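You operate a simulated robot arm through the tools that you are given. There is no shell and no other tool.

The job below is to be done with a simulated robot arm. You get a single attempt, and the scene is never put back.

Task
Put things in order on the top of the short trestle. At the end: the yellow cap from the top of the short trestle stands where the spare white cap stood; the spare white cap is on the teal plate; the short white pin from the top of the short trestle stands where the yellow cap stood; the grey rubber cap from the top of the short trestle stands where the spare blue cap stood; the spare blue cap stands where the short white pin stood; whatever was shut is shut again. Leave all else as you found it, and nothing knocked over.

It is judged by the outcome, as a careful person would: the job done as asked, and still so three seconds after it is handed in. It fails if anything else is knocked over, pushed out of place, dropped, spilled or broken. Lids that push on must go on centred and level and be pressed home; caps that screw on are set level and turned clockwise until they are tight.

Robot
A 7-joint arm with a two-finger gripper, fixed in place. Base frame: the origin is on the floor under the middle of its stand, x ahead of it, y to its left, z up; the work surface is at about z = 0.76. Units: m, rad, N and s.
With the tool pointing down near the work surface it reaches from about 0.34 to 0.72 m from the base axis. Its first joint turns from -1.152 to 1.152 rad. Payload 2.45 kg.
The tool frame sits at the grasp point between the pads (the TCP): z along the fingers, y along the line on which they close. The tips reach 0.026 m beyond it. The gripper opens to 0.096 m; its body begins 0.069 m behind the TCP.
Orientation is that of the tool frame in the base frame, as [roll, pitch, yaw] about the fixed x, y, z axes, in that order (R = Rz(yaw) Ry(pitch) Rx(roll)). With the fingers straight down and closing along the base's y, the tool's x points along the base's -x, its y along +y and its z along -z.

Tools
- The arm moves only by the tool move_arm. Its argument "moves" is a list of rows, each a list of 3 entries, a list of its own where there are three numbers: the shift along the tool's x, y, z in m, then the turn, a rotation vector about the tool's x, y, z in rad, then the closure, from 0 (fully open) to 1 (shut). In form: [[[x, y, z], [ax, ay, az], fingers], ...]. A call has 1 to 20 rows; each row is the pose to reach, as a shift and turn from the pose commanded when the call began, along the tool's axes at that moment. Rows are played at 5 a second. More than 0.05 m and 0.15 rad between two rows, or a gripper value outside its range, and nothing of the call is played. A pose out of reach is approached as far as the arm can. The call stops where the force on the tool passes 40 N (or 10 N more than at its start, if that is more) or the arm is blocked; 0.2 s more then pass. Each finger travels about 0.05 m/s and halts on what it meets, pressing with about 23 N; the grip force reading is that of the motor and also rises with nothing between the fingers. The clock runs only during rows and for 0.2 s after the last one: add rows that repeat a pose to give the fingers time. It gives the time, the measured TCP pose, the force on the tool (base axes), the opening and the grip force at its end, in the units of the frame above (readings bear some noise), with the torque about the TCP (base axes, N m) and any sound that the robot's microphone picked up.
- Cameras (640 x 400 px; columns grow to the right, rows downward): "scene" is fixed at [0.1776, -0.4177, 1.4042]; the picture's right is [0.65, -0.76, 0.00], its down [-0.55, -0.46, -0.70] and it looks along [0.53, 0.45, -0.72] (base axes); focal length 327 px, centre (320, 200). "wrist" rides on the gripper at [0.082, 0.003, -0.098] in the tool frame; the picture's right is [-0.04, 1.00, 0.00], its down [-0.73, -0.03, -0.68] and it looks along [-0.68, -0.03, 0.73] (tool axes); focal length 256 px, centre (320, 200). There is no depth. A picture from a camera that has moved, and an enlarged one, comes with that camera's place and axes in the base frame and with its lens. The place of the scene camera against the robot may be out by one fixed shift of up to 0.012 m in any direction.
- camera(camera): a new picture of that camera. The clock stands still meanwhile.
- close_up(camera, box): a new picture of the part [left, top, right, bottom] of that camera's present view, enlarged. The clock stands still meanwhile.
- close_job(): hands the job in; it is judged then, once.

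Places have to be worked out from the pictures, the camera data and where the tool is seen. Open the gripper and draw the arm clear of the work before you hand the job in, unless the task says otherwise.

The tools are called after "Call:" as a command line: name --argument value ..., lists and objects as JSON in quotes. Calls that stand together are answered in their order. move_arm: Moves the arm, as the interface text tells. Its arguments: {"type":"object","properties":{"moves":{"type":"array","items":{"type":"array"}}},"required":["moves"]} The other tools are called the same way: camera (camera) takes a picture; close_up (camera, box) takes an enlarged picture of a part of a camera's view; close_job () hands the job in.

At the start:

```text
time_s: 0.0
eef_pos: [0.4895, -0.0451, 1.0496]
ee_rot: [-3.14, -0.001, -3.142]
wrist_force: [0.2, 0.0, -0.6]
ft_torque: [0.01, -0.03, 0.01]
width: 0.096
grasp_force: 0.0
```

scene: 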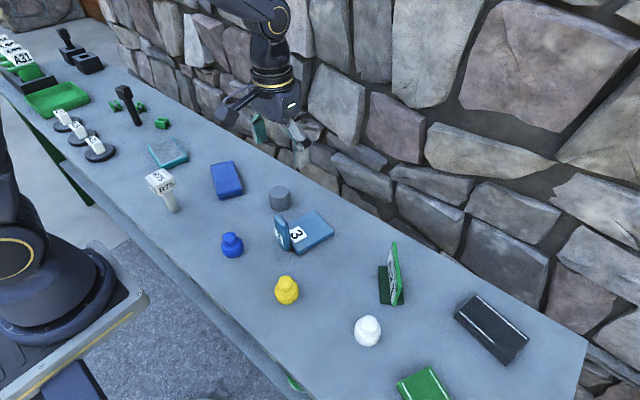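
wrist: 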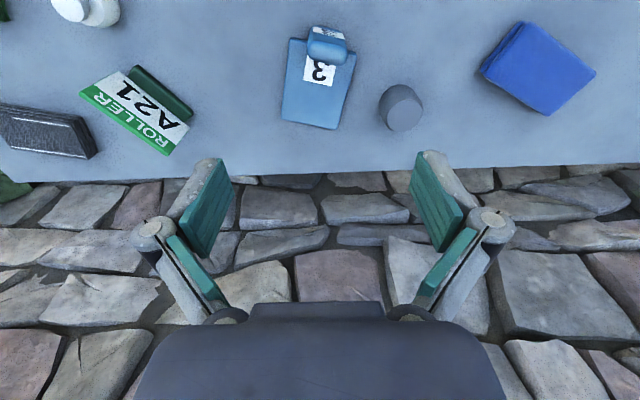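

The pictures show a grey trestle top with a blue cap, a yellow cap, a white cap, a grey cylinder, a white pin-like object labelled R75 and a teal plate. I'll enlarge parts of the scene to identify each item before moving.

Call:
close_up --camera "scene" --box '[130, 130, 350, 270]'

Call:
close_up --camera "scene" --box '[200, 200, 420, 360]'

Call:
close_up --camera "scene" --box '[0, 10, 200, 170]'

Call:
close_up --camera "scene" --box '[360, 240, 600, 400]'

Call:
camera --camera "wrist"

```text
2.86 times, centred on (240, 200) of scene
camera zoom: at [0.1776, -0.4177, 1.4042], right [0.65, -0.76, 0.0], down [-0.55, -0.46, -0.7], along [0.53, 0.45, -0.72], focal length 934 px, centre (549, 200)
```

zoom: 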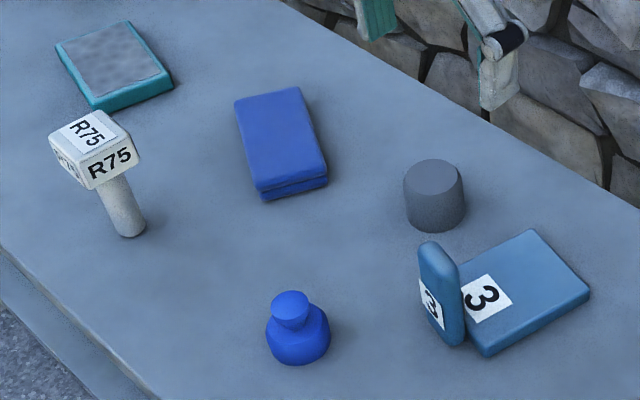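

```text
2.50 times, centred on (310, 280) of scene
camera zoom: at [0.1776, -0.4177, 1.4042], right [0.65, -0.76, 0.0], down [-0.55, -0.46, -0.7], along [0.53, 0.45, -0.72], focal length 817 px, centre (345, 0)
```

zoom: 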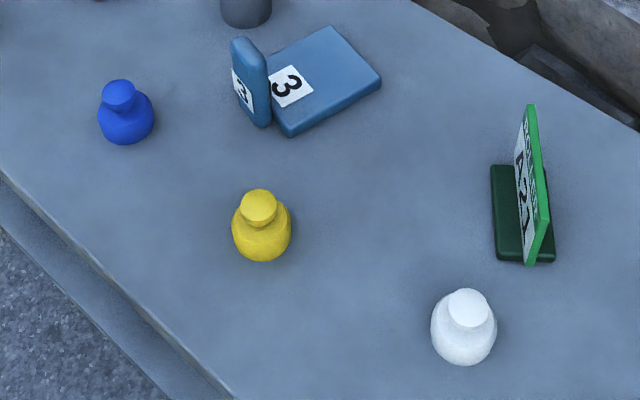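

```text
2.50 times, centred on (100, 90) of scene
camera zoom: at [0.1776, -0.4177, 1.4042], right [0.65, -0.76, 0.0], down [-0.55, -0.46, -0.7], along [0.53, 0.45, -0.72], focal length 817 px, centre (870, 475)
```

zoom: 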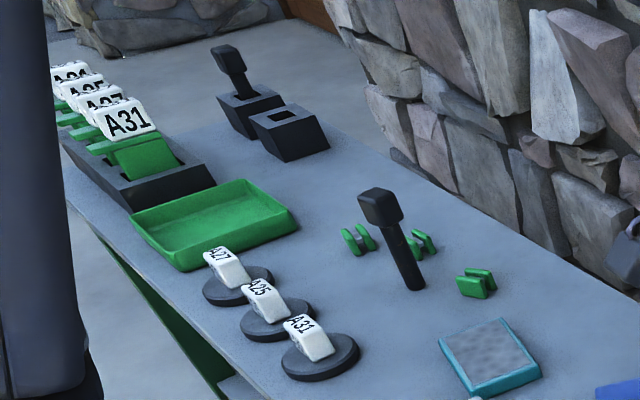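

```text
2.50 times, centred on (480, 320) of scene
camera zoom: at [0.1776, -0.4177, 1.4042], right [0.65, -0.76, 0.0], down [-0.55, -0.46, -0.7], along [0.53, 0.45, -0.72], focal length 817 px, centre (-80, -100)
```

zoom: 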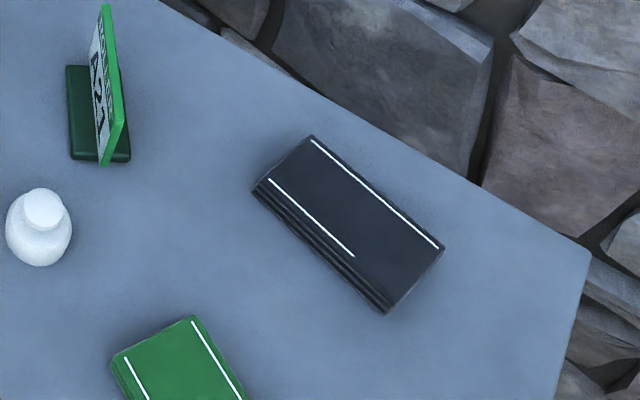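

```text
taken
camera wrist: at [0.4077, -0.0413, 1.1487], right [0.04, 1.0, 0.0], down [0.73, -0.03, 0.68], along [0.68, -0.03, -0.73], focal length 256 px, centre (320, 200)
```

wrist: 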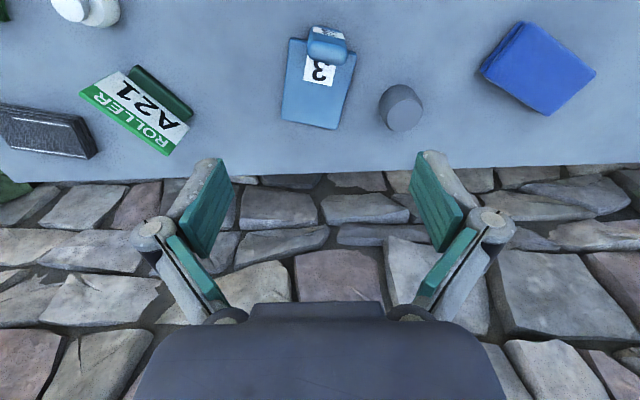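

The caps, the grey cylinder and the R75 pin are all visible and standing. From the scene view I estimate white (0.43,-0.325), yellow (0.387,-0.148), blue (0.388,0.03), grey (0.568,0.06), pin (0.367,0.254) and plate (0.49,0.47). I'll go above the white cap and look with the wrist camera.

Call:
move_arm --moves '[[[0.0075, -0.035, 0.0], [0, 0, 0], 0], [[0.015, -0.07, 0.0], [0, 0, 0], 0], [[0.0225, -0.105, 0.0], [0, 0, 0], 0], [[0.03, -0.14, 0.0], [0, 0, 0], 0], [[0.0375, -0.175, 0.01], [0, 0, 0], 0], [[0.045, -0.21, 0.03], [0, 0, 0], 0], [[0.0525, -0.245, 0.05], [0, 0, 0], 0], [[0.0595, -0.28, 0.075], [0, 0, 0], 0], [[0.0595, -0.28, 0.0996], [0, 0, 0], 0], [[0.0595, -0.28, 0.0996], [0, 0, 0], 0], [[0.0595, -0.28, 0.0996], [0, 0, 0], 0]]'

Call:
camera --camera "wrist"

Call:
camera --camera "scene"

```text
time_s: 2.4
eef_pos: [0.4298, -0.3214, 0.9529]
ee_rot: [-3.141, 0.0, 3.14]
wrist_force: [-0.6, -0.9, 0.3]
ft_torque: [-0.03, 0.01, 0.0]
width: 0.0961
grasp_force: 0.0
```

```text
taken
camera wrist: at [0.3475, -0.3191, 1.051], right [0.04, 1.0, 0.0], down [0.73, -0.03, 0.68], along [0.68, -0.03, -0.73], focal length 256 px, centre (320, 200)
```

wrist: 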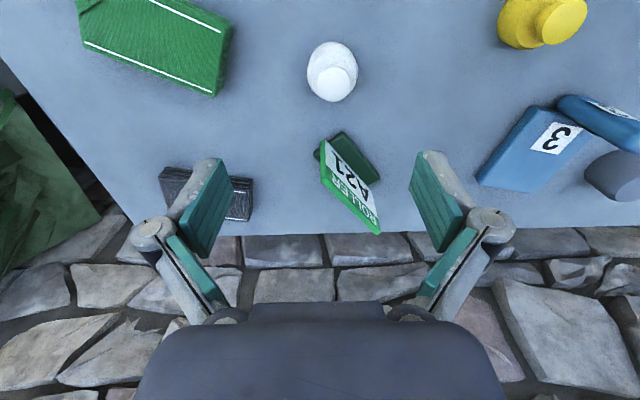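

```text
taken
```

scene: 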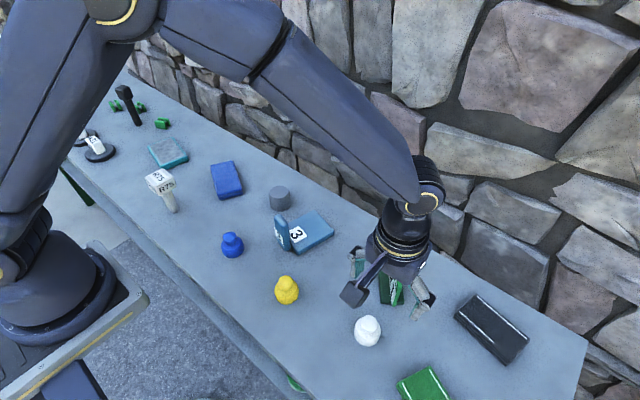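

The wrist view puts the white cap at about (0.428,-0.311), so the scene camera seems shifted by about 0.014 m in y. I'll enlarge the wrist view to refine its shape and centre.

Call:
close_up --camera "wrist" --box '[280, 20, 392, 120]'

Call:
close_up --camera "scene" --box '[320, 290, 416, 360]'

```text
4.00 times, centred on (336, 70) of wrist
camera zoom: at [0.3475, -0.3191, 1.051], right [0.04, 1.0, 0.0], down [0.73, -0.03, 0.68], along [0.68, -0.03, -0.73], focal length 1024 px, centre (256, 720)
```

zoom: 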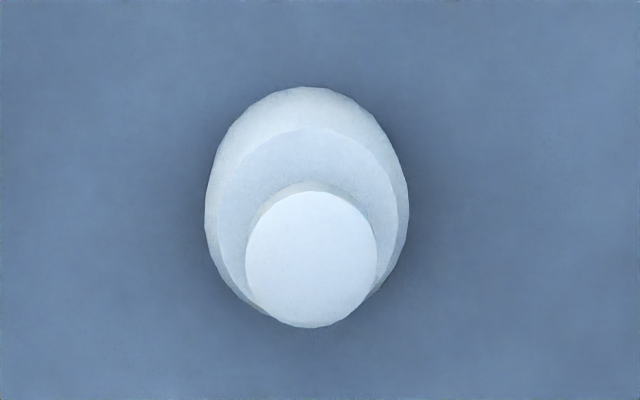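

```text
5.71 times, centred on (368, 325) of scene
camera zoom: at [0.1775, -0.4177, 1.4042], right [0.65, -0.76, 0.0], down [-0.55, -0.46, -0.7], along [0.53, 0.45, -0.72], focal length 1868 px, centre (46, -514)
```

zoom: 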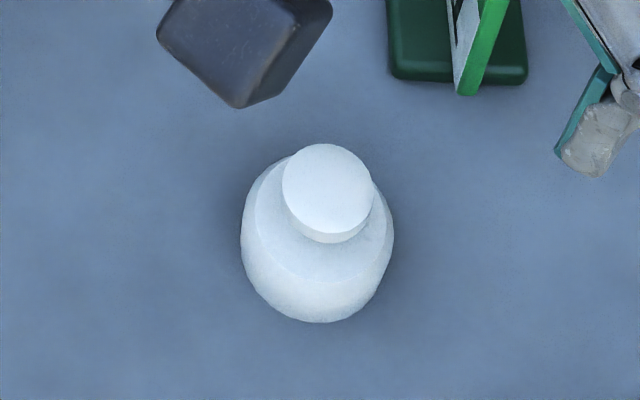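

The white cap has a tapered body about 0.051 m wide and 26 mm tall, plus a knob, and is about 48 mm high overall, centred near (0.430,-0.311). I'll centre above it at z 0.87 and check again.

Call:
move_arm --moves '[[[0, 0.0141, 0.03], [0, 0, 0], 0], [[0, 0.0141, 0.06], [0, 0, 0], 0], [[0, 0.0141, 0.08], [0, 0, 0], 0], [[0, 0.0141, 0.08], [0, 0, 0], 0], [[0, 0.0141, 0.08], [0, 0, 0], 0], [[0, 0.0141, 0.08], [0, 0, 0], 0]]'

Call:
camera --camera "wrist"

Call:
close_up --camera "scene" --box '[300, 240, 460, 360]'

```text
time_s: 3.8
eef_pos: [0.4291, -0.31, 0.8692]
ee_rot: [3.141, 0.0, 3.14]
wrist_force: [-0.3, -0.9, -0.8]
ft_torque: [0.03, 0.02, 0.03]
width: 0.096
grasp_force: 0.2
```

```text
taken
camera wrist: at [0.3468, -0.307, 0.9682], right [0.04, 1.0, 0.0], down [0.73, -0.03, 0.68], along [0.68, -0.03, -0.73], focal length 256 px, centre (320, 200)
```

wrist: 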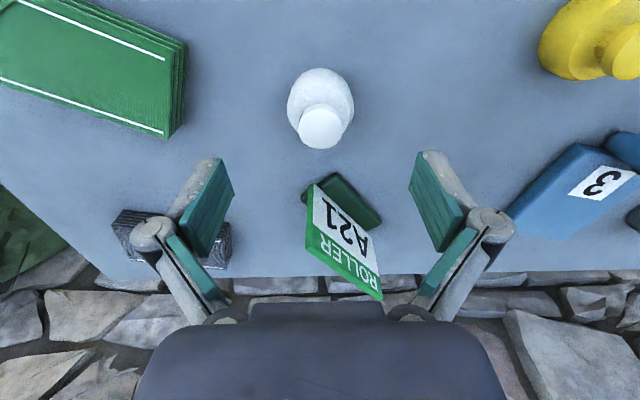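

```text
3.33 times, centred on (380, 300) of scene
camera zoom: at [0.1776, -0.4177, 1.4042], right [0.65, -0.76, 0.0], down [-0.55, -0.46, -0.7], along [0.53, 0.45, -0.72], focal length 1090 px, centre (120, -133)
```

zoom: 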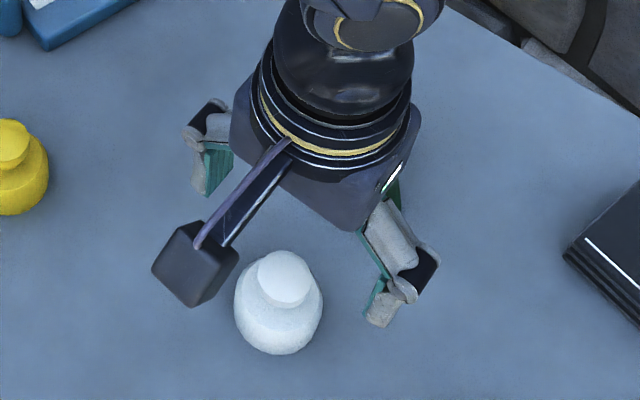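

The gripper is centred over the white cap at (0.429,-0.310). I'll descend to z about 0.792 and close on the body.

Call:
move_arm --moves '[[[0, 0, 0.03], [0, 0, 0], 0], [[0, 0, 0.06], [0, 0, 0], 0], [[0, 0, 0.078], [0, 0, 0], 0], [[0, 0, 0.078], [0, 0, 0], 0], [[0, 0, 0.078], [0, 0, 0], 0], [[0, 0, 0.078], [0, 0, 0], 0.4], [[0, 0, 0.078], [0, 0, 0], 0.6], [[0, 0, 0.078], [0, 0, 0], 1], [[0, 0, 0.078], [0, 0, 0], 1], [[0, 0, 0.078], [0, 0, 0], 1]]'

Call:
camera --camera "wrist"

Call:
close_up --camera "scene" --box '[300, 240, 460, 360]'

```text
time_s: 6.0
eef_pos: [0.4323, -0.3106, 0.7922]
ee_rot: [3.141, -0.001, -3.141]
wrist_force: [-1.5, 0.6, 3.0]
ft_torque: [-0.02, -0.04, -0.06]
width: 0.0511
grasp_force: 23.0
```

```text
taken
camera wrist: at [0.3493, -0.3078, 0.8902], right [0.04, 1.0, 0.0], down [0.73, -0.03, 0.68], along [0.68, -0.03, -0.73], focal length 256 px, centre (320, 200)
```

wrist: 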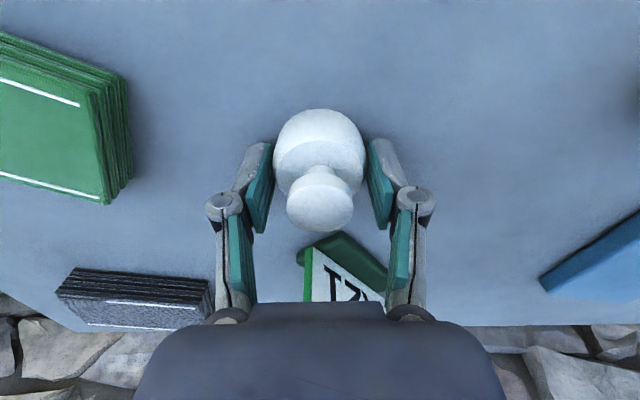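

```text
3.33 times, centred on (380, 300) of scene
camera zoom: at [0.1775, -0.4176, 1.4042], right [0.65, -0.76, 0.0], down [-0.55, -0.46, -0.7], along [0.53, 0.45, -0.72], focal length 1090 px, centre (120, -133)
```

zoom: 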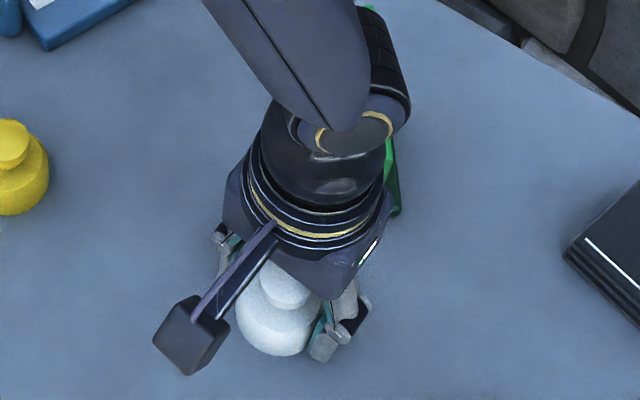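

The cap is gripped (width 0.051, 23 N). I'll lift it straight up to z about 1.0 and check it is held.

Call:
move_arm --moves '[[[0, 0, -0.01], [0, 0, 0], 1], [[0, 0, -0.03], [0, 0, 0], 1], [[0, 0, -0.07], [0, 0, 0], 1], [[0, 0, -0.11], [0, 0, 0], 1], [[0, 0, -0.15], [0, 0, 0], 1], [[0, 0, -0.19], [0, 0, 0], 1], [[0, 0, -0.208], [0, 0, 0], 1], [[0, 0, -0.208], [0, 0, 0], 1]]'

Call:
camera --camera "wrist"

```text
time_s: 7.8
eef_pos: [0.4301, -0.3113, 1.0044]
ee_rot: [-3.142, 0.0, -3.141]
wrist_force: [-0.3, 0.8, -0.7]
ft_torque: [-0.01, 0.0, -0.01]
width: 0.051
grasp_force: 22.4
```

```text
taken
camera wrist: at [0.3476, -0.3072, 1.1022], right [0.04, 1.0, 0.0], down [0.73, -0.03, 0.68], along [0.68, -0.03, -0.73], focal length 256 px, centre (320, 200)
```

wrist: 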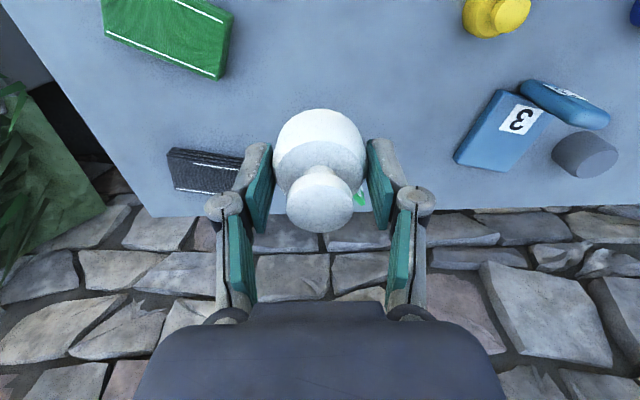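

The cap is held securely. I'll carry it across at z 1.0 towards the teal plate's neighbourhood.

Call:
move_arm --moves '[[[-0.001, 0.02, 0], [0, 0, 0], 1], [[-0.003, 0.06, 0], [0, 0, 0], 1], [[-0.005, 0.1, 0], [0, 0, 0], 1], [[-0.007, 0.145, 0], [0, 0, 0], 1], [[-0.01, 0.19, 0], [0, 0, 0], 1], [[-0.012, 0.235, 0], [0, 0, 0], 1], [[-0.015, 0.28, 0], [0, 0, 0], 1], [[-0.018, 0.325, 0], [0, 0, 0], 1], [[-0.021, 0.37, 0], [0, 0, 0], 1], [[-0.024, 0.415, 0], [0, 0, 0], 1], [[-0.027, 0.46, 0], [0, 0, 0], 1], [[-0.03, 0.505, 0], [0, 0, 0], 1], [[-0.033, 0.55, 0], [0, 0, 0], 1], [[-0.036, 0.595, 0], [0, 0, 0], 1], [[-0.039, 0.64, 0], [0, 0, 0], 1], [[-0.042, 0.685, 0], [0, 0, 0], 1], [[-0.044, 0.73, 0], [0, 0, 0], 1], [[-0.045, 0.761, 0], [0, 0, 0], 1], [[-0.045, 0.761, 0], [0, 0, 0], 1], [[-0.045, 0.761, 0], [0, 0, 0], 1]]'

Call:
camera --camera "wrist"

Call:
camera --camera "scene"

```text
time_s: 12.0
eef_pos: [0.4753, 0.4474, 1.0007]
ee_rot: [3.141, -0.001, 3.141]
wrist_force: [-0.4, 0.3, -0.1]
ft_torque: [0.03, 0.0, -0.02]
width: 0.0509
grasp_force: 22.6
```

```text
taken
camera wrist: at [0.3936, 0.4506, 1.0995], right [0.04, 1.0, 0.0], down [0.73, -0.03, 0.68], along [0.68, -0.03, -0.73], focal length 256 px, centre (320, 200)
```

wrist: 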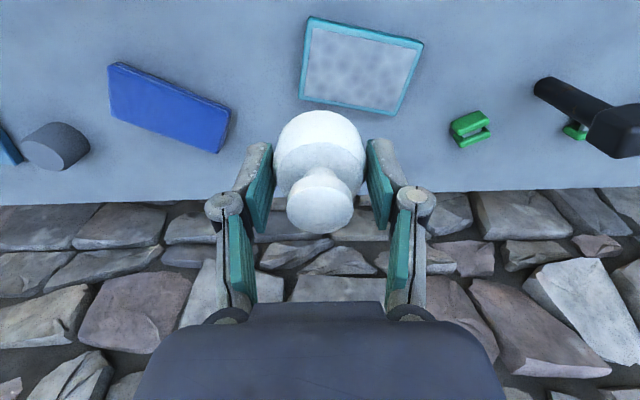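

```text
taken
```

scene: 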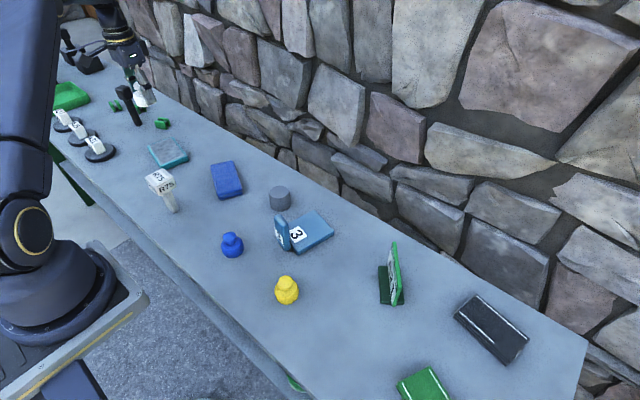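

I see the teal plate ahead; its centre is at about (0.487,0.493). I'll enlarge it to find its corners and its rim.

Call:
close_up --camera "wrist" --box '[280, 0, 440, 130]'

Call:
close_up --camera "scene" --box '[120, 110, 220, 220]'

```text
3.08 times, centred on (360, 65) of wrist
camera zoom: at [0.3936, 0.4506, 1.0995], right [0.04, 1.0, 0.0], down [0.73, -0.03, 0.68], along [0.68, -0.03, -0.73], focal length 788 px, centre (197, 615)
```

zoom: 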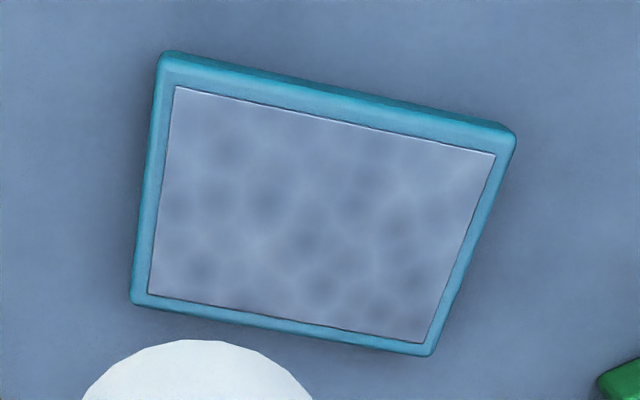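

```text
3.64 times, centred on (170, 165) of scene
camera zoom: at [0.1776, -0.4176, 1.4042], right [0.65, -0.76, 0.0], down [-0.55, -0.46, -0.7], along [0.53, 0.45, -0.72], focal length 1189 px, centre (866, 327)
```

zoom: 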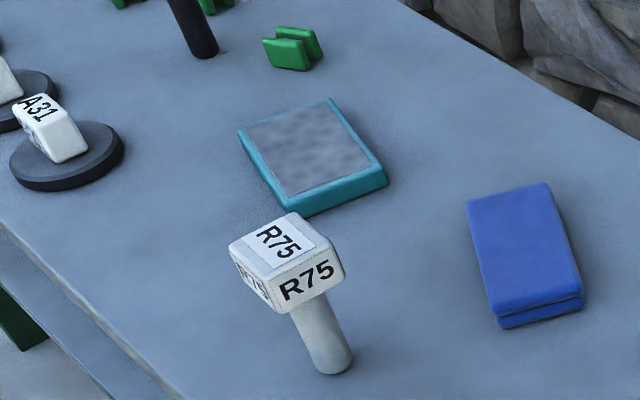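

The plate's top centre is about (0.4925,0.490), roughly 18 mm above the table. I'll move over it and lower to z 0.83, which leaves about 2 cm of clearance.

Call:
move_arm --moves '[[[-0.008, 0.02, 0.0], [0, 0, 0], 1], [[-0.016, 0.038, 0.02], [0, 0, 0], 1], [[-0.016, 0.038, 0.05], [0, 0, 0], 1], [[-0.016, 0.038, 0.08], [0, 0, 0], 1], [[-0.016, 0.038, 0.11], [0, 0, 0], 1], [[-0.016, 0.038, 0.14], [0, 0, 0], 1], [[-0.016, 0.038, 0.16], [0, 0, 0], 1], [[-0.016, 0.038, 0.17], [0, 0, 0], 1], [[-0.016, 0.038, 0.17], [0, 0, 0], 1], [[-0.016, 0.038, 0.17], [0, 0, 0], 1], [[-0.016, 0.038, 0.17], [0, 0, 0], 1]]'

Call:
camera --camera "wrist"

Call:
close_up --camera "scene" --box '[110, 90, 230, 200]'

```text
time_s: 14.4
eef_pos: [0.4885, 0.4861, 0.8308]
ee_rot: [3.142, 0.001, -3.141]
wrist_force: [0.6, -0.4, -0.9]
ft_torque: [0.02, 0.03, -0.01]
width: 0.0503
grasp_force: 22.9
out of reach, approached as far as the arm can: row 8, 9, 10, 11
```

```text
taken
camera wrist: at [0.4073, 0.4896, 0.93], right [0.04, 1.0, 0.0], down [0.73, -0.03, 0.68], along [0.68, -0.03, -0.73], focal length 256 px, centre (320, 200)
```

wrist: 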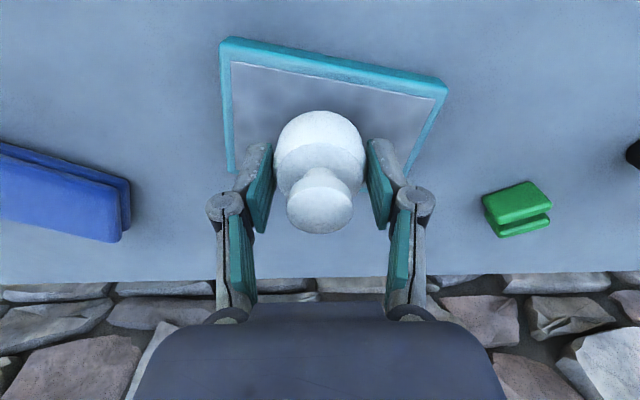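

```text
3.64 times, centred on (170, 145) of scene
camera zoom: at [0.1776, -0.4176, 1.4042], right [0.65, -0.76, 0.0], down [-0.55, -0.46, -0.7], along [0.53, 0.45, -0.72], focal length 1189 px, centre (866, 400)
```

zoom: 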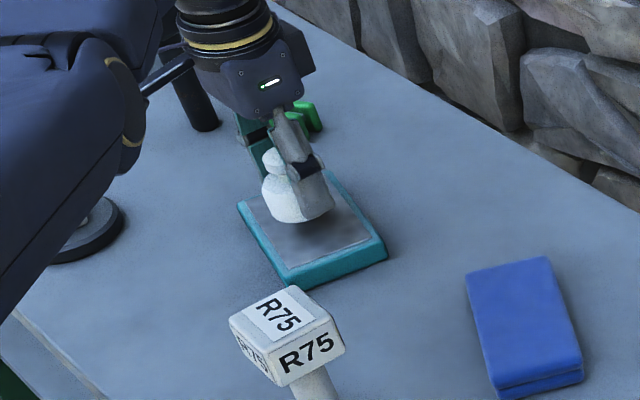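

The last rows were marginally out of reach, so I'll shift the cap slightly towards the base, still well inside the plate's surface, and check the pose.

Call:
move_arm --moves '[[[0.003, -0.006, 0.0], [0, 0, 0], 1], [[0.007, -0.013, 0.0], [0, 0, 0], 1], [[0.007, -0.013, 0.0], [0, 0, 0], 1], [[0.007, -0.013, 0.005], [0, 0, 0], 1], [[0.007, -0.013, 0.01], [0, 0, 0], 1], [[0.007, -0.013, 0.01], [0, 0, 0], 1], [[0.007, -0.013, 0.01], [0, 0, 0], 1]]'

Call:
camera --camera "wrist"

Call:
close_up --camera "scene" --box '[110, 90, 230, 200]'

```text
time_s: 16.0
eef_pos: [0.4886, 0.4827, 0.8184]
ee_rot: [-3.141, -0.001, 3.141]
wrist_force: [-0.8, 0.1, 0.2]
ft_torque: [0.01, -0.01, 0.02]
width: 0.0503
grasp_force: 23.4
out of reach, approached as far as the arm can: row 1, 2, 3, 4, 5, 6, 7
```

```text
taken
camera wrist: at [0.4072, 0.4859, 0.9178], right [0.04, 1.0, 0.0], down [0.73, -0.03, 0.68], along [0.68, -0.03, -0.73], focal length 256 px, centre (320, 200)
```

wrist: 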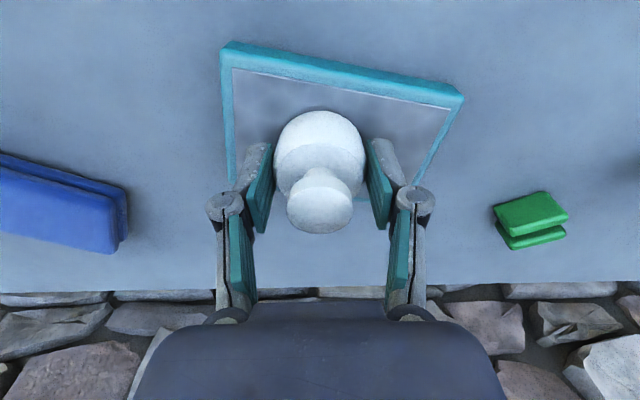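

```text
3.64 times, centred on (170, 145) of scene
camera zoom: at [0.1776, -0.4176, 1.4042], right [0.65, -0.76, 0.0], down [-0.55, -0.46, -0.7], along [0.53, 0.45, -0.72], focal length 1189 px, centre (866, 400)
```

zoom: 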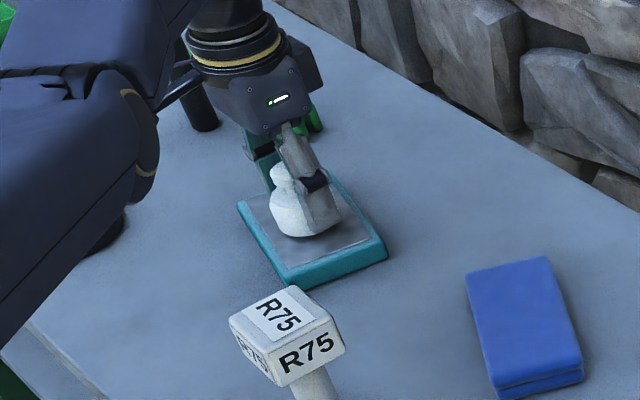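

Still flagged out of reach, though the cap now sits over the plate near its centre (0.489,0.483), about 8 mm above it. I'll shift a little more towards the base and step down a few millimetres, watching the force.

Call:
move_arm --moves '[[[0.005, -0.005, 0.0], [0, 0, 0], 1], [[0.01, -0.01, 0.0], [0, 0, 0], 1], [[0.01, -0.01, 0.0], [0, 0, 0], 1], [[0.01, -0.01, 0.002], [0, 0, 0], 1], [[0.01, -0.01, 0.004], [0, 0, 0], 1], [[0.01, -0.01, 0.004], [0, 0, 0], 1]]'

Call:
close_up --camera "scene" --box '[130, 110, 220, 180]'

```text
time_s: 17.4
eef_pos: [0.4877, 0.4822, 0.814]
ee_rot: [3.141, 0.001, -3.141]
wrist_force: [-0.2, -0.2, 1.0]
ft_torque: [-0.05, -0.04, -0.05]
width: 0.0502
grasp_force: 23.6
out of reach, approached as far as the arm can: row 1, 2, 3, 4, 5, 6
```

```text
5.71 times, centred on (175, 145) of scene
camera zoom: at [0.1775, -0.4177, 1.4042], right [0.65, -0.76, 0.0], down [-0.55, -0.46, -0.7], along [0.53, 0.45, -0.72], focal length 1868 px, centre (1149, 514)
```

zoom: 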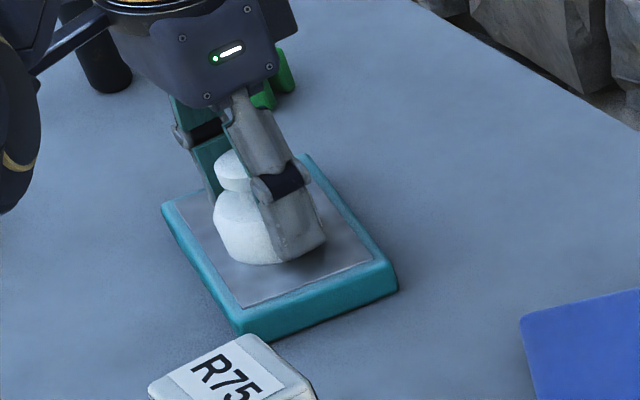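

Force is still about zero and the cap is just above the plate, but the arm flags a limit, probably the wrist roll. I'll raise 6 mm and turn the tool about its vertical axis to follow the arm's azimuth, which doesn't matter for a round cap.

Call:
move_arm --moves '[[[0, 0, -0.006], [0, 0, 0], 1], [[0, 0, -0.006], [0, 0, -0.12], 1], [[0, 0, -0.006], [0, 0, -0.24], 1], [[0, 0, -0.006], [0, 0, -0.36], 1], [[0, 0, -0.006], [0, 0, -0.48], 1], [[0, 0, -0.006], [0, 0, -0.6], 1], [[0, 0, -0.006], [0, 0, -0.6], 1], [[0, 0, -0.006], [0, 0, -0.6], 1]]'

Call:
camera --camera "wrist"

```text
time_s: 19.2
eef_pos: [0.4886, 0.4816, 0.8189]
ee_rot: [3.141, -0.002, -2.541]
wrist_force: [0.2, -0.2, -0.2]
ft_torque: [-0.06, -0.01, -0.01]
width: 0.05
grasp_force: 23.1
```

```text
taken
camera wrist: at [0.4193, 0.4395, 0.9178], right [-0.53, 0.85, 0.0], down [0.62, 0.39, 0.68], along [0.57, 0.36, -0.74], focal length 256 px, centre (320, 200)
```

wrist: 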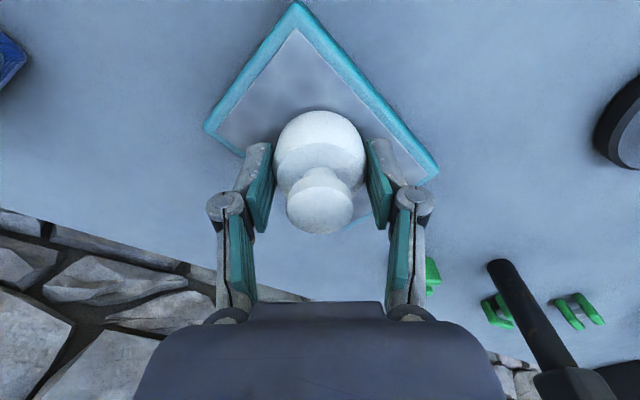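

The limit message is gone, so it was the wrist roll. The cap is over the plate at (0.489,0.482). I'll step down slowly, watching the force.

Call:
move_arm --moves '[[[0, 0, 0.003], [0, 0, 0], 1], [[0, 0, 0.006], [0, 0, 0], 1], [[0, 0, 0.008], [0, 0, 0], 1], [[0, 0, 0.008], [0, 0, 0], 1], [[0, 0, 0.008], [0, 0, 0], 1]]'

Call:
close_up --camera "scene" --box '[130, 110, 220, 180]'

```text
time_s: 20.4
eef_pos: [0.4882, 0.4804, 0.8127]
ee_rot: [-3.141, 0.003, -2.543]
wrist_force: [-0.4, -1.3, 12.9]
ft_torque: [-0.02, -0.05, -0.15]
width: 0.05
grasp_force: 23.0
```

```text
5.71 times, centred on (175, 145) of scene
camera zoom: at [0.1773, -0.4179, 1.4042], right [0.65, -0.76, 0.0], down [-0.55, -0.46, -0.7], along [0.53, 0.45, -0.72], focal length 1868 px, centre (1149, 514)
```

zoom: 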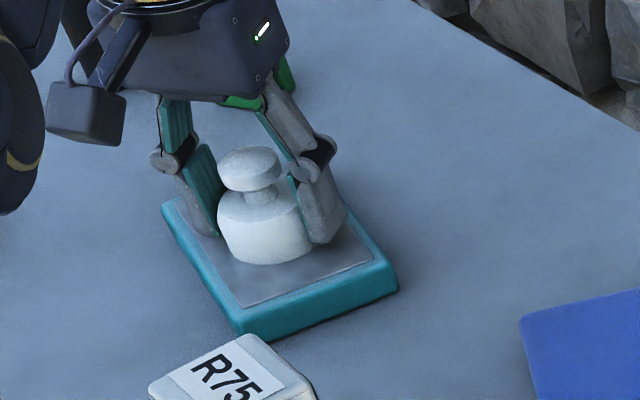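

The cap has touched the plate (12.9 N upward at z 0.813). I'll ease off 1.5 mm, open, and rise straight up.

Call:
move_arm --moves '[[[0, 0, -0.0015], [0, 0, 0], 1], [[0, 0, -0.0015], [0, 0, 0], 0.35], [[0, 0, -0.0015], [0, 0, 0], 0.2], [[0, 0, -0.0015], [0, 0, 0], 0], [[0, 0, -0.0015], [0, 0, 0], 0], [[0, 0, -0.0015], [0, 0, 0], 0], [[0, 0, -0.02], [0, 0, 0], 0], [[0, 0, -0.05], [0, 0, 0], 0], [[0, 0, -0.09], [0, 0, 0], 0], [[0, 0, -0.13], [0, 0, 0], 0], [[0, 0, -0.16], [0, 0, 0], 0], [[0, 0, -0.16], [0, 0, 0], 0], [[0, 0, -0.16], [0, 0, 0], 0]]'

Call:
camera --camera "wrist"

Call:
close_up --camera "scene" --box '[110, 100, 230, 200]'

```text
time_s: 23.2
eef_pos: [0.4906, 0.4852, 0.9741]
ee_rot: [-3.142, -0.001, -2.541]
wrist_force: [-0.2, 0.2, -0.5]
ft_torque: [-0.01, 0.02, 0.03]
width: 0.0959
grasp_force: 0.0
out of reach, approached as far as the arm can: row 7, 8, 9, 10, 11, 12, 13
```

```text
taken
camera wrist: at [0.4207, 0.4435, 1.0734], right [-0.53, 0.85, 0.0], down [0.62, 0.39, 0.68], along [0.57, 0.36, -0.74], focal length 256 px, centre (320, 200)
```

wrist: 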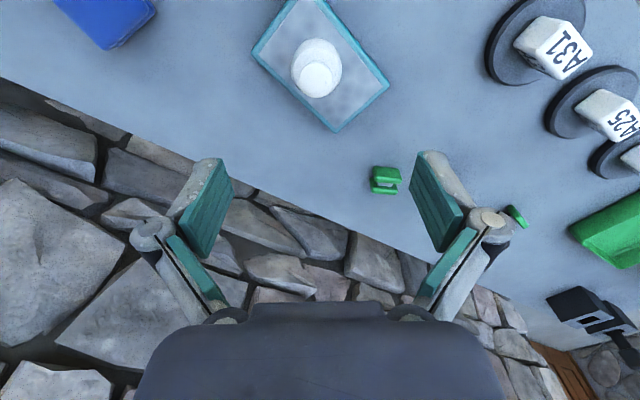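

```text
4.00 times, centred on (170, 150) of scene
camera zoom: at [0.1776, -0.4177, 1.4042], right [0.65, -0.76, 0.0], down [-0.55, -0.46, -0.7], along [0.53, 0.45, -0.72], focal length 1308 px, centre (920, 400)
```

zoom: 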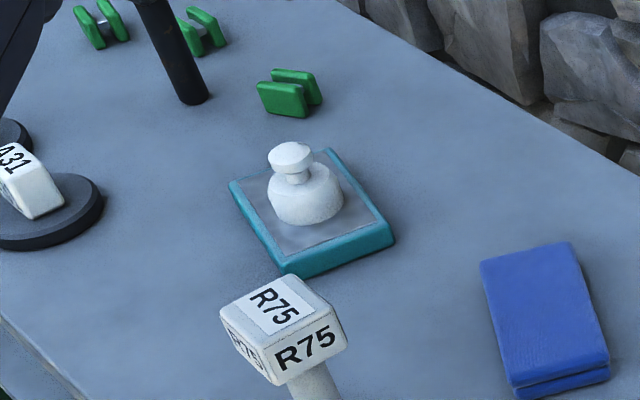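

The white cap stands level on the teal plate. I'll now travel to the yellow cap, near (0.386,-0.137), turning the tool yaw back on the way.

Call:
move_arm --moves '[[[0.0146, -0.0151, 0], [0, 0, 0.0], 0], [[0.0438, -0.0454, 0], [0, 0, 0.05], 0], [[0.073, -0.0757, 0], [0, 0, 0.1], 0], [[0.1022, -0.1059, 0], [0, 0, 0.15], 0], [[0.1314, -0.1362, 0], [0, 0, 0.2], 0], [[0.1606, -0.1664, 0], [0, 0, 0.25], 0], [[0.1898, -0.1967, 0], [0, 0, 0.3], 0], [[0.219, -0.227, 0], [0, 0, 0.35], 0], [[0.2482, -0.2572, 0], [0, 0, 0.4], 0], [[0.2774, -0.2875, 0], [0, 0, 0.45], 0], [[0.3066, -0.3177, 0], [0, 0, 0.5], 0], [[0.3358, -0.348, 0], [0, 0, 0.55], 0], [[0.365, -0.3783, 0], [0, 0, 0.6], 0], [[0.3942, -0.4085, 0], [0, 0, 0.6], 0], [[0.4234, -0.4388, 0.01], [0, 0, 0.6], 0], [[0.438, -0.4539, 0.02], [0, 0, 0.6], 0], [[0.438, -0.4539, 0.02], [0, 0, 0.6], 0], [[0.438, -0.4539, 0.02], [0, 0, 0.6], 0], [[0.438, -0.4539, 0.02], [0, 0, 0.6], 0]]'

Call:
camera --camera "wrist"

Call:
camera --camera "scene"

```text
time_s: 27.2
eef_pos: [0.6811, -0.2332, 0.9787]
ee_rot: [3.141, -0.001, 3.14]
wrist_force: [0.8, 0.1, 0.3]
ft_torque: [-0.01, 0.01, -0.02]
width: 0.0959
grasp_force: 0.0
out of reach, approached as far as the arm can: row 1, 2, 3, 4, 5, 6, 7, 8, 9, 10, 11, 12, 13, 14, 15, 16, 17, 18, 19
```

```text
taken
camera wrist: at [0.5998, -0.2291, 1.0776], right [0.04, 1.0, 0.0], down [0.73, -0.03, 0.68], along [0.68, -0.03, -0.74], focal length 256 px, centre (320, 200)
```

wrist: 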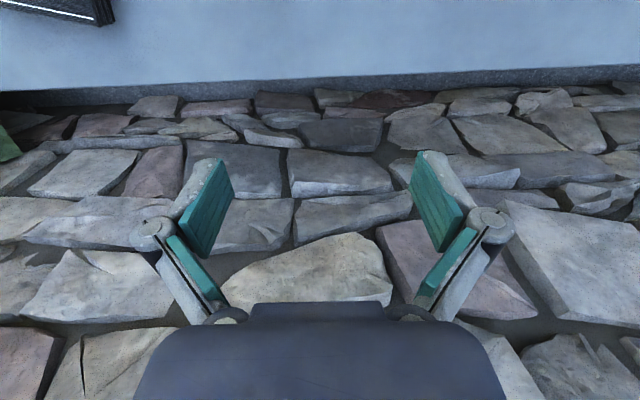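

```text
taken
```

scene: 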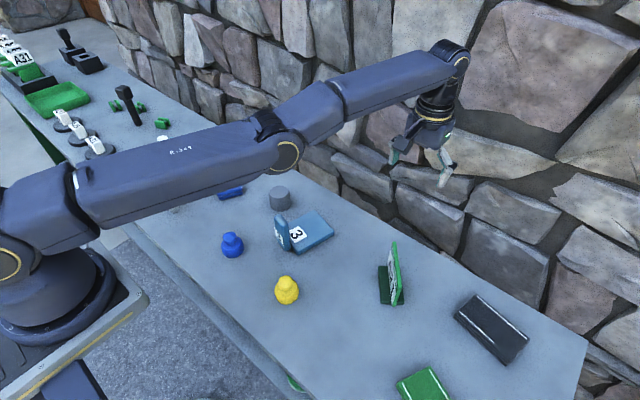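

The arm ended stretched out at (0.681,-0.233) instead of over the yellow cap, so the reach limit affected the path. It is clear of everything, so I'll hold a few rows in place to see what the commanded pose is.

Call:
move_arm --moves '[[[0, 0, 0], [0, 0, 0], 0], [[0, 0, 0], [0, 0, 0], 0], [[0, 0, 0], [0, 0, 0], 0]]'

```text
time_s: 28.0
eef_pos: [0.6812, -0.2328, 0.9788]
ee_rot: [-3.14, -0.004, -3.14]
wrist_force: [-0.3, 0.4, 0.8]
ft_torque: [-0.01, -0.02, 0.0]
width: 0.0957
grasp_force: 0.1
```

Holding works with no limit message, so the reference is now the actual pose (0.681,-0.233,0.979). I'll try pulling inward in small steps.

Call:
move_arm --moves '[[[0.01, 0.003, 0], [0, 0, 0], 0], [[0.02, 0.006, 0], [0, 0, 0], 0], [[0.03, 0.009, 0], [0, 0, 0], 0], [[0.04, 0.012, 0], [0, 0, 0], 0], [[0.04, 0.012, 0], [0, 0, 0], 0], [[0.04, 0.012, 0], [0, 0, 0], 0]]'

```text
time_s: 29.4
eef_pos: [0.6715, -0.2527, 0.9865]
ee_rot: [-3.141, -0.002, -3.141]
wrist_force: [0.1, 0.3, 0.4]
ft_torque: [-0.03, 0.0, -0.01]
width: 0.0959
grasp_force: 0.1
out of reach, approached as far as the arm can: row 1, 2, 3, 4, 5, 6
```

Still flagged, and the tool crept sideways. I'll look at the arm's posture to see whether the elbow is straight or something is at a limit.

Call:
camera --camera "scene"

Call:
close_up --camera "scene" --box '[200, 0, 520, 200]'

```text
taken
```

scene: 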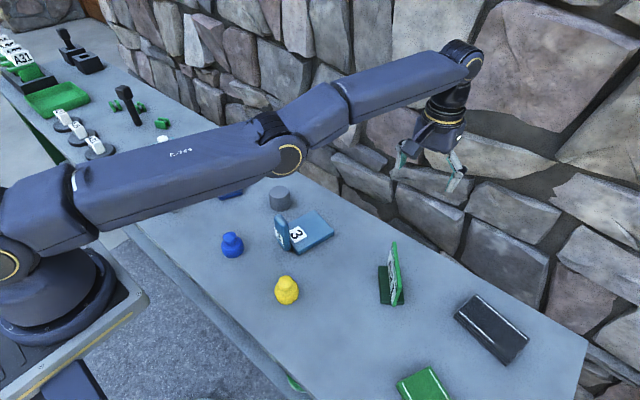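

```text
2.00 times, centred on (360, 100) of scene
camera zoom: at [0.1776, -0.4177, 1.4042], right [0.65, -0.76, 0.0], down [-0.55, -0.46, -0.7], along [0.53, 0.45, -0.72], focal length 654 px, centre (240, 400)
```

zoom: 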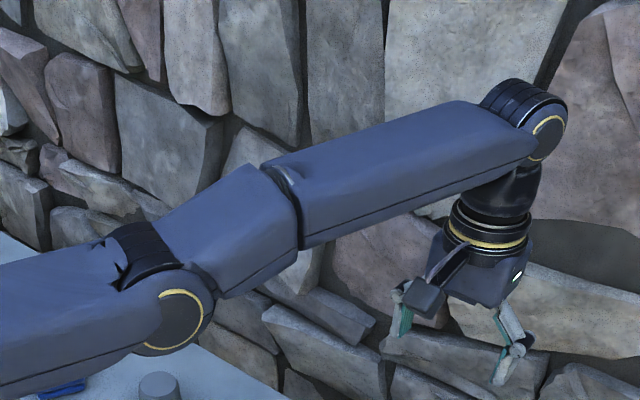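

The arm looks nearly fully stretched with its elbow extended. I'll probe by raising the tool in small steps with a slight inward pull; everything is far below.

Call:
move_arm --moves '[[[0.0, 0.0, -0.01], [0, 0, 0], 0], [[0.0, 0.0, -0.02], [0, 0, 0], 0], [[0.0, 0.0, -0.03], [0, 0, 0], 0], [[0.0, 0.0, -0.03], [0, 0, 0], 0]]'

```text
time_s: 30.4
eef_pos: [0.6687, -0.255, 1.0173]
ee_rot: [3.141, 0.0, -3.14]
wrist_force: [-0.1, -0.6, -0.5]
ft_torque: [0.01, 0.03, -0.01]
width: 0.0958
grasp_force: 0.0
```

Going up works without a limit message. I'll rise a little more and then try inward again with small steps.

Call:
move_arm --moves '[[[0.0, 0.0, -0.02], [0, 0, 0], 0], [[0.0, 0.0, -0.04], [0, 0, 0], 0], [[0.0, 0.0, -0.06], [0, 0, 0], 0], [[0.003, 0.0, -0.06], [0, 0, 0], 0], [[0.006, 0.0, -0.06], [0, 0, 0], 0], [[0.009, 0.0, -0.06], [0, 0, 0], 0], [[0.012, 0.0, -0.06], [0, 0, 0], 0], [[0.012, 0.0, -0.06], [0, 0, 0], 0]]'

Call:
camera --camera "scene"

```text
time_s: 32.2
eef_pos: [0.6549, -0.2523, 1.0774]
ee_rot: [-3.141, 0.001, -3.141]
wrist_force: [0.0, 0.3, -0.2]
ft_torque: [0.03, -0.01, -0.01]
width: 0.0961
grasp_force: 0.1
out of reach, approached as far as the arm can: row 1, 2, 3, 4, 5, 6, 7, 8
```

```text
taken
```

scene: 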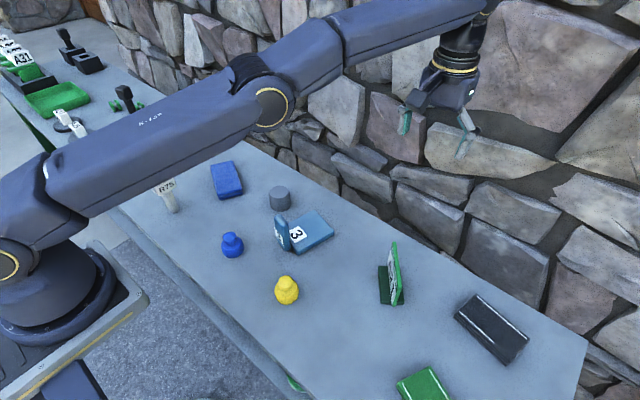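

The tool now sits on the arm's maximum-stretch sphere. I'll try a clearly inward move from here.

Call:
move_arm --moves '[[[0.01, 0.004, 0.0], [0, 0, 0], 0], [[0.02, 0.008, 0.0], [0, 0, 0], 0], [[0.03, 0.012, 0.0], [0, 0, 0], 0], [[0.04, 0.016, 0.0], [0, 0, 0], 0], [[0.05, 0.02, 0.0], [0, 0, 0], 0], [[0.06, 0.024, 0.0], [0, 0, 0], 0], [[0.06, 0.024, 0.0], [0, 0, 0], 0]]'

Call:
camera --camera "scene"

```text
time_s: 33.8
eef_pos: [0.5945, -0.2274, 1.0751]
ee_rot: [3.142, 0.0, 3.141]
wrist_force: [0.3, 0.3, -0.2]
ft_torque: [-0.02, 0.03, 0.02]
width: 0.0959
grasp_force: 0.1
```

```text
taken
```

scene: 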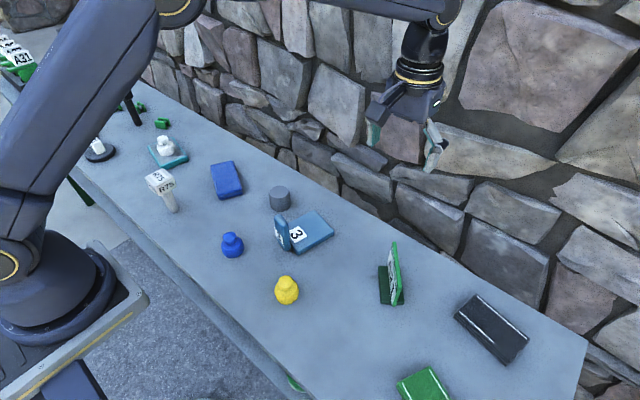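

The arm has recovered to a normal bent posture at (0.595,-0.227,1.075); the remaining spots are all well inside reach. Next I go above the yellow cap.

Call:
move_arm --moves '[[[0.02, 0.009, 0.0], [0, 0, 0], 0], [[0.05, 0.022, 0.0], [0, 0, 0], 0], [[0.08, 0.035, 0.01], [0, 0, 0], 0], [[0.11, 0.048, 0.03], [0, 0, 0], 0], [[0.14, 0.061, 0.05], [0, 0, 0], 0], [[0.17, 0.074, 0.07], [0, 0, 0], 0], [[0.195, 0.085, 0.1], [0, 0, 0], 0], [[0.2085, 0.0904, 0.125], [0, 0, 0], 0], [[0.2085, 0.0904, 0.125], [0, 0, 0], 0], [[0.2085, 0.0904, 0.125], [0, 0, 0], 0], [[0.2085, 0.0904, 0.125], [0, 0, 0], 0]]'

Call:
camera --camera "wrist"

Call:
camera --camera "scene"

```text
time_s: 36.2
eef_pos: [0.3837, -0.1393, 0.9496]
ee_rot: [3.141, 0.002, -3.139]
wrist_force: [-0.3, 0.1, 1.1]
ft_torque: [-0.01, -0.02, -0.01]
width: 0.0959
grasp_force: 0.1
```

```text
taken
camera wrist: at [0.3023, -0.1362, 1.0482], right [0.04, 1.0, 0.0], down [0.73, -0.03, 0.68], along [0.68, -0.03, -0.73], focal length 256 px, centre (320, 200)
```

wrist: 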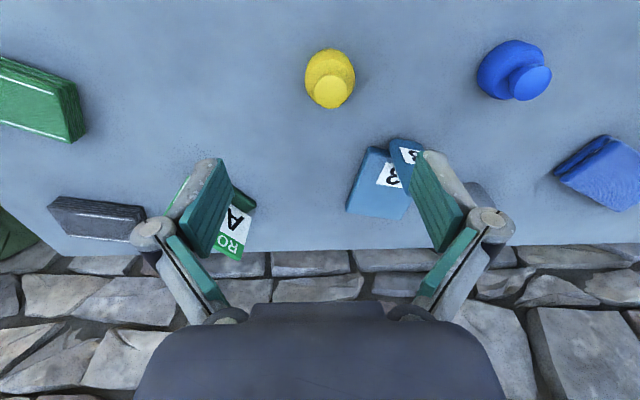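

```text
taken
```

scene: 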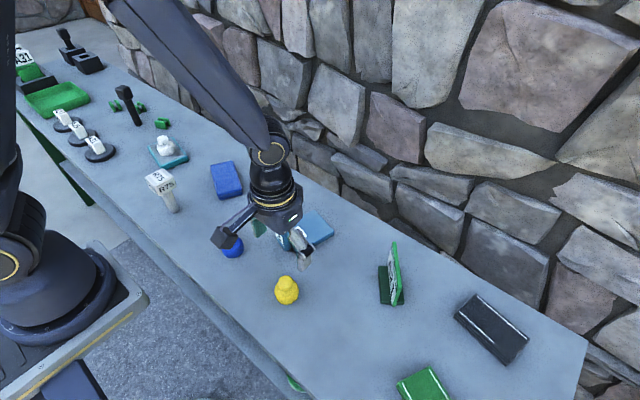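

Call:
close_up --camera "wrist" --box '[280, 30, 392, 130]'

Call:
close_up --camera "wrist" --box '[460, 25, 572, 125]'

```text
4.00 times, centred on (336, 80) of wrist
camera zoom: at [0.3023, -0.1362, 1.0482], right [0.04, 1.0, 0.0], down [0.73, -0.03, 0.68], along [0.68, -0.03, -0.73], focal length 1024 px, centre (256, 680)
```

zoom: 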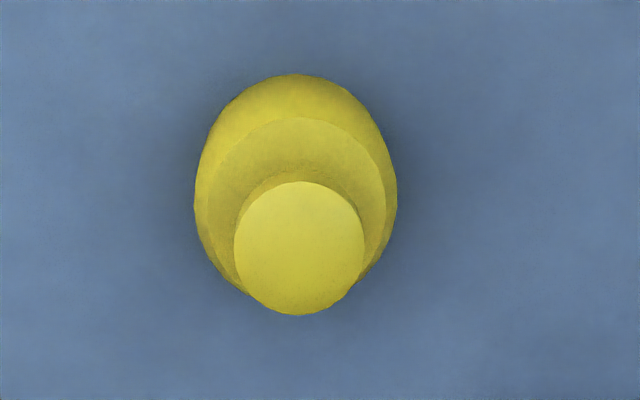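

```text
4.00 times, centred on (516, 75) of wrist
camera zoom: at [0.3023, -0.1362, 1.0482], right [0.04, 1.0, 0.0], down [0.73, -0.03, 0.68], along [0.68, -0.03, -0.73], focal length 1024 px, centre (-464, 700)
```

zoom: 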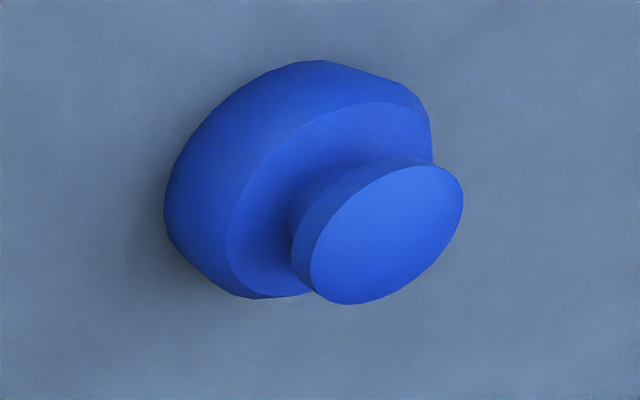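

The yellow cap's centre works out at (0.390,-0.130). I'll centre above it at z 0.87 and verify.

Call:
move_arm --moves '[[[-0.005, 0.009, 0.02], [0, 0, 0], 0], [[-0.005, 0.009, 0.05], [0, 0, 0], 0], [[-0.005, 0.009, 0.08], [0, 0, 0], 0], [[-0.005, 0.009, 0.08], [0, 0, 0], 0], [[-0.005, 0.009, 0.08], [0, 0, 0], 0], [[-0.005, 0.009, 0.08], [0, 0, 0], 0]]'

Call:
close_up --camera "wrist" --box '[240, 30, 400, 160]'

Call:
camera --camera "wrist"

```text
time_s: 37.6
eef_pos: [0.3924, -0.1294, 0.8695]
ee_rot: [3.141, 0.0, 3.141]
wrist_force: [0.3, -0.3, -0.3]
ft_torque: [0.01, 0.01, -0.03]
width: 0.0961
grasp_force: 0.0
```

```text
3.08 times, centred on (320, 95) of wrist
camera zoom: at [0.3097, -0.1259, 0.9678], right [0.04, 1.0, 0.0], down [0.73, -0.03, 0.68], along [0.68, -0.03, -0.73], focal length 788 px, centre (320, 523)
```

zoom: 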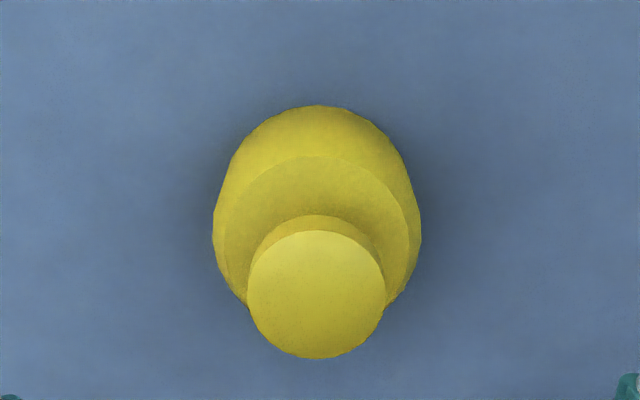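

```text
taken
camera wrist: at [0.3097, -0.1259, 0.9678], right [0.04, 1.0, 0.0], down [0.73, -0.03, 0.68], along [0.68, -0.03, -0.73], focal length 256 px, centre (320, 200)
```

wrist: 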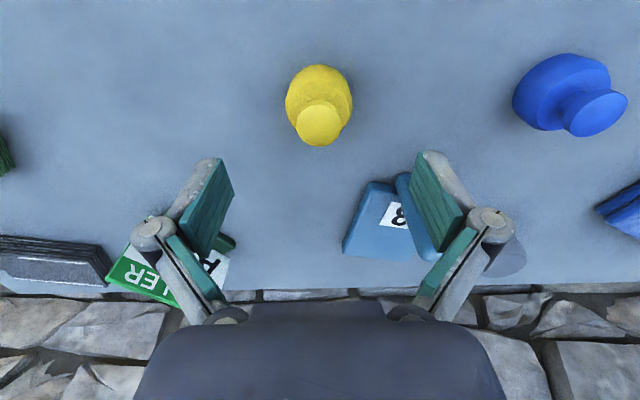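

Yellow is confirmed at (0.390,-0.130) and the 3 stand is 8 cm clear of the fingers. I'll descend and grip it.

Call:
move_arm --moves '[[[0.001, -0.001, 0.03], [0, 0, 0], 0], [[0.001, -0.001, 0.06], [0, 0, 0], 0], [[0.001, -0.001, 0.078], [0, 0, 0], 0], [[0.001, -0.001, 0.078], [0, 0, 0], 0], [[0.001, -0.001, 0.078], [0, 0, 0], 0], [[0.001, -0.001, 0.078], [0, 0, 0], 0.4], [[0.001, -0.001, 0.078], [0, 0, 0], 0.6], [[0.001, -0.001, 0.078], [0, 0, 0], 1], [[0.001, -0.001, 0.078], [0, 0, 0], 1], [[0.001, -0.001, 0.078], [0, 0, 0], 1]]'

Call:
camera --camera "wrist"

```text
time_s: 39.8
eef_pos: [0.3908, -0.1297, 0.7938]
ee_rot: [3.141, 0.0, 3.141]
wrist_force: [0.5, 0.1, 0.7]
ft_torque: [-0.02, 0.01, -0.01]
width: 0.0507
grasp_force: 22.7
```

```text
taken
camera wrist: at [0.3087, -0.1267, 0.8912], right [0.04, 1.0, 0.0], down [0.73, -0.03, 0.68], along [0.68, -0.03, -0.73], focal length 256 px, centre (320, 200)
```

wrist: 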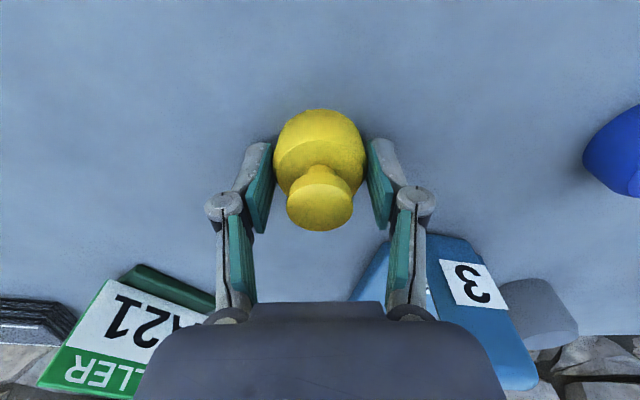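

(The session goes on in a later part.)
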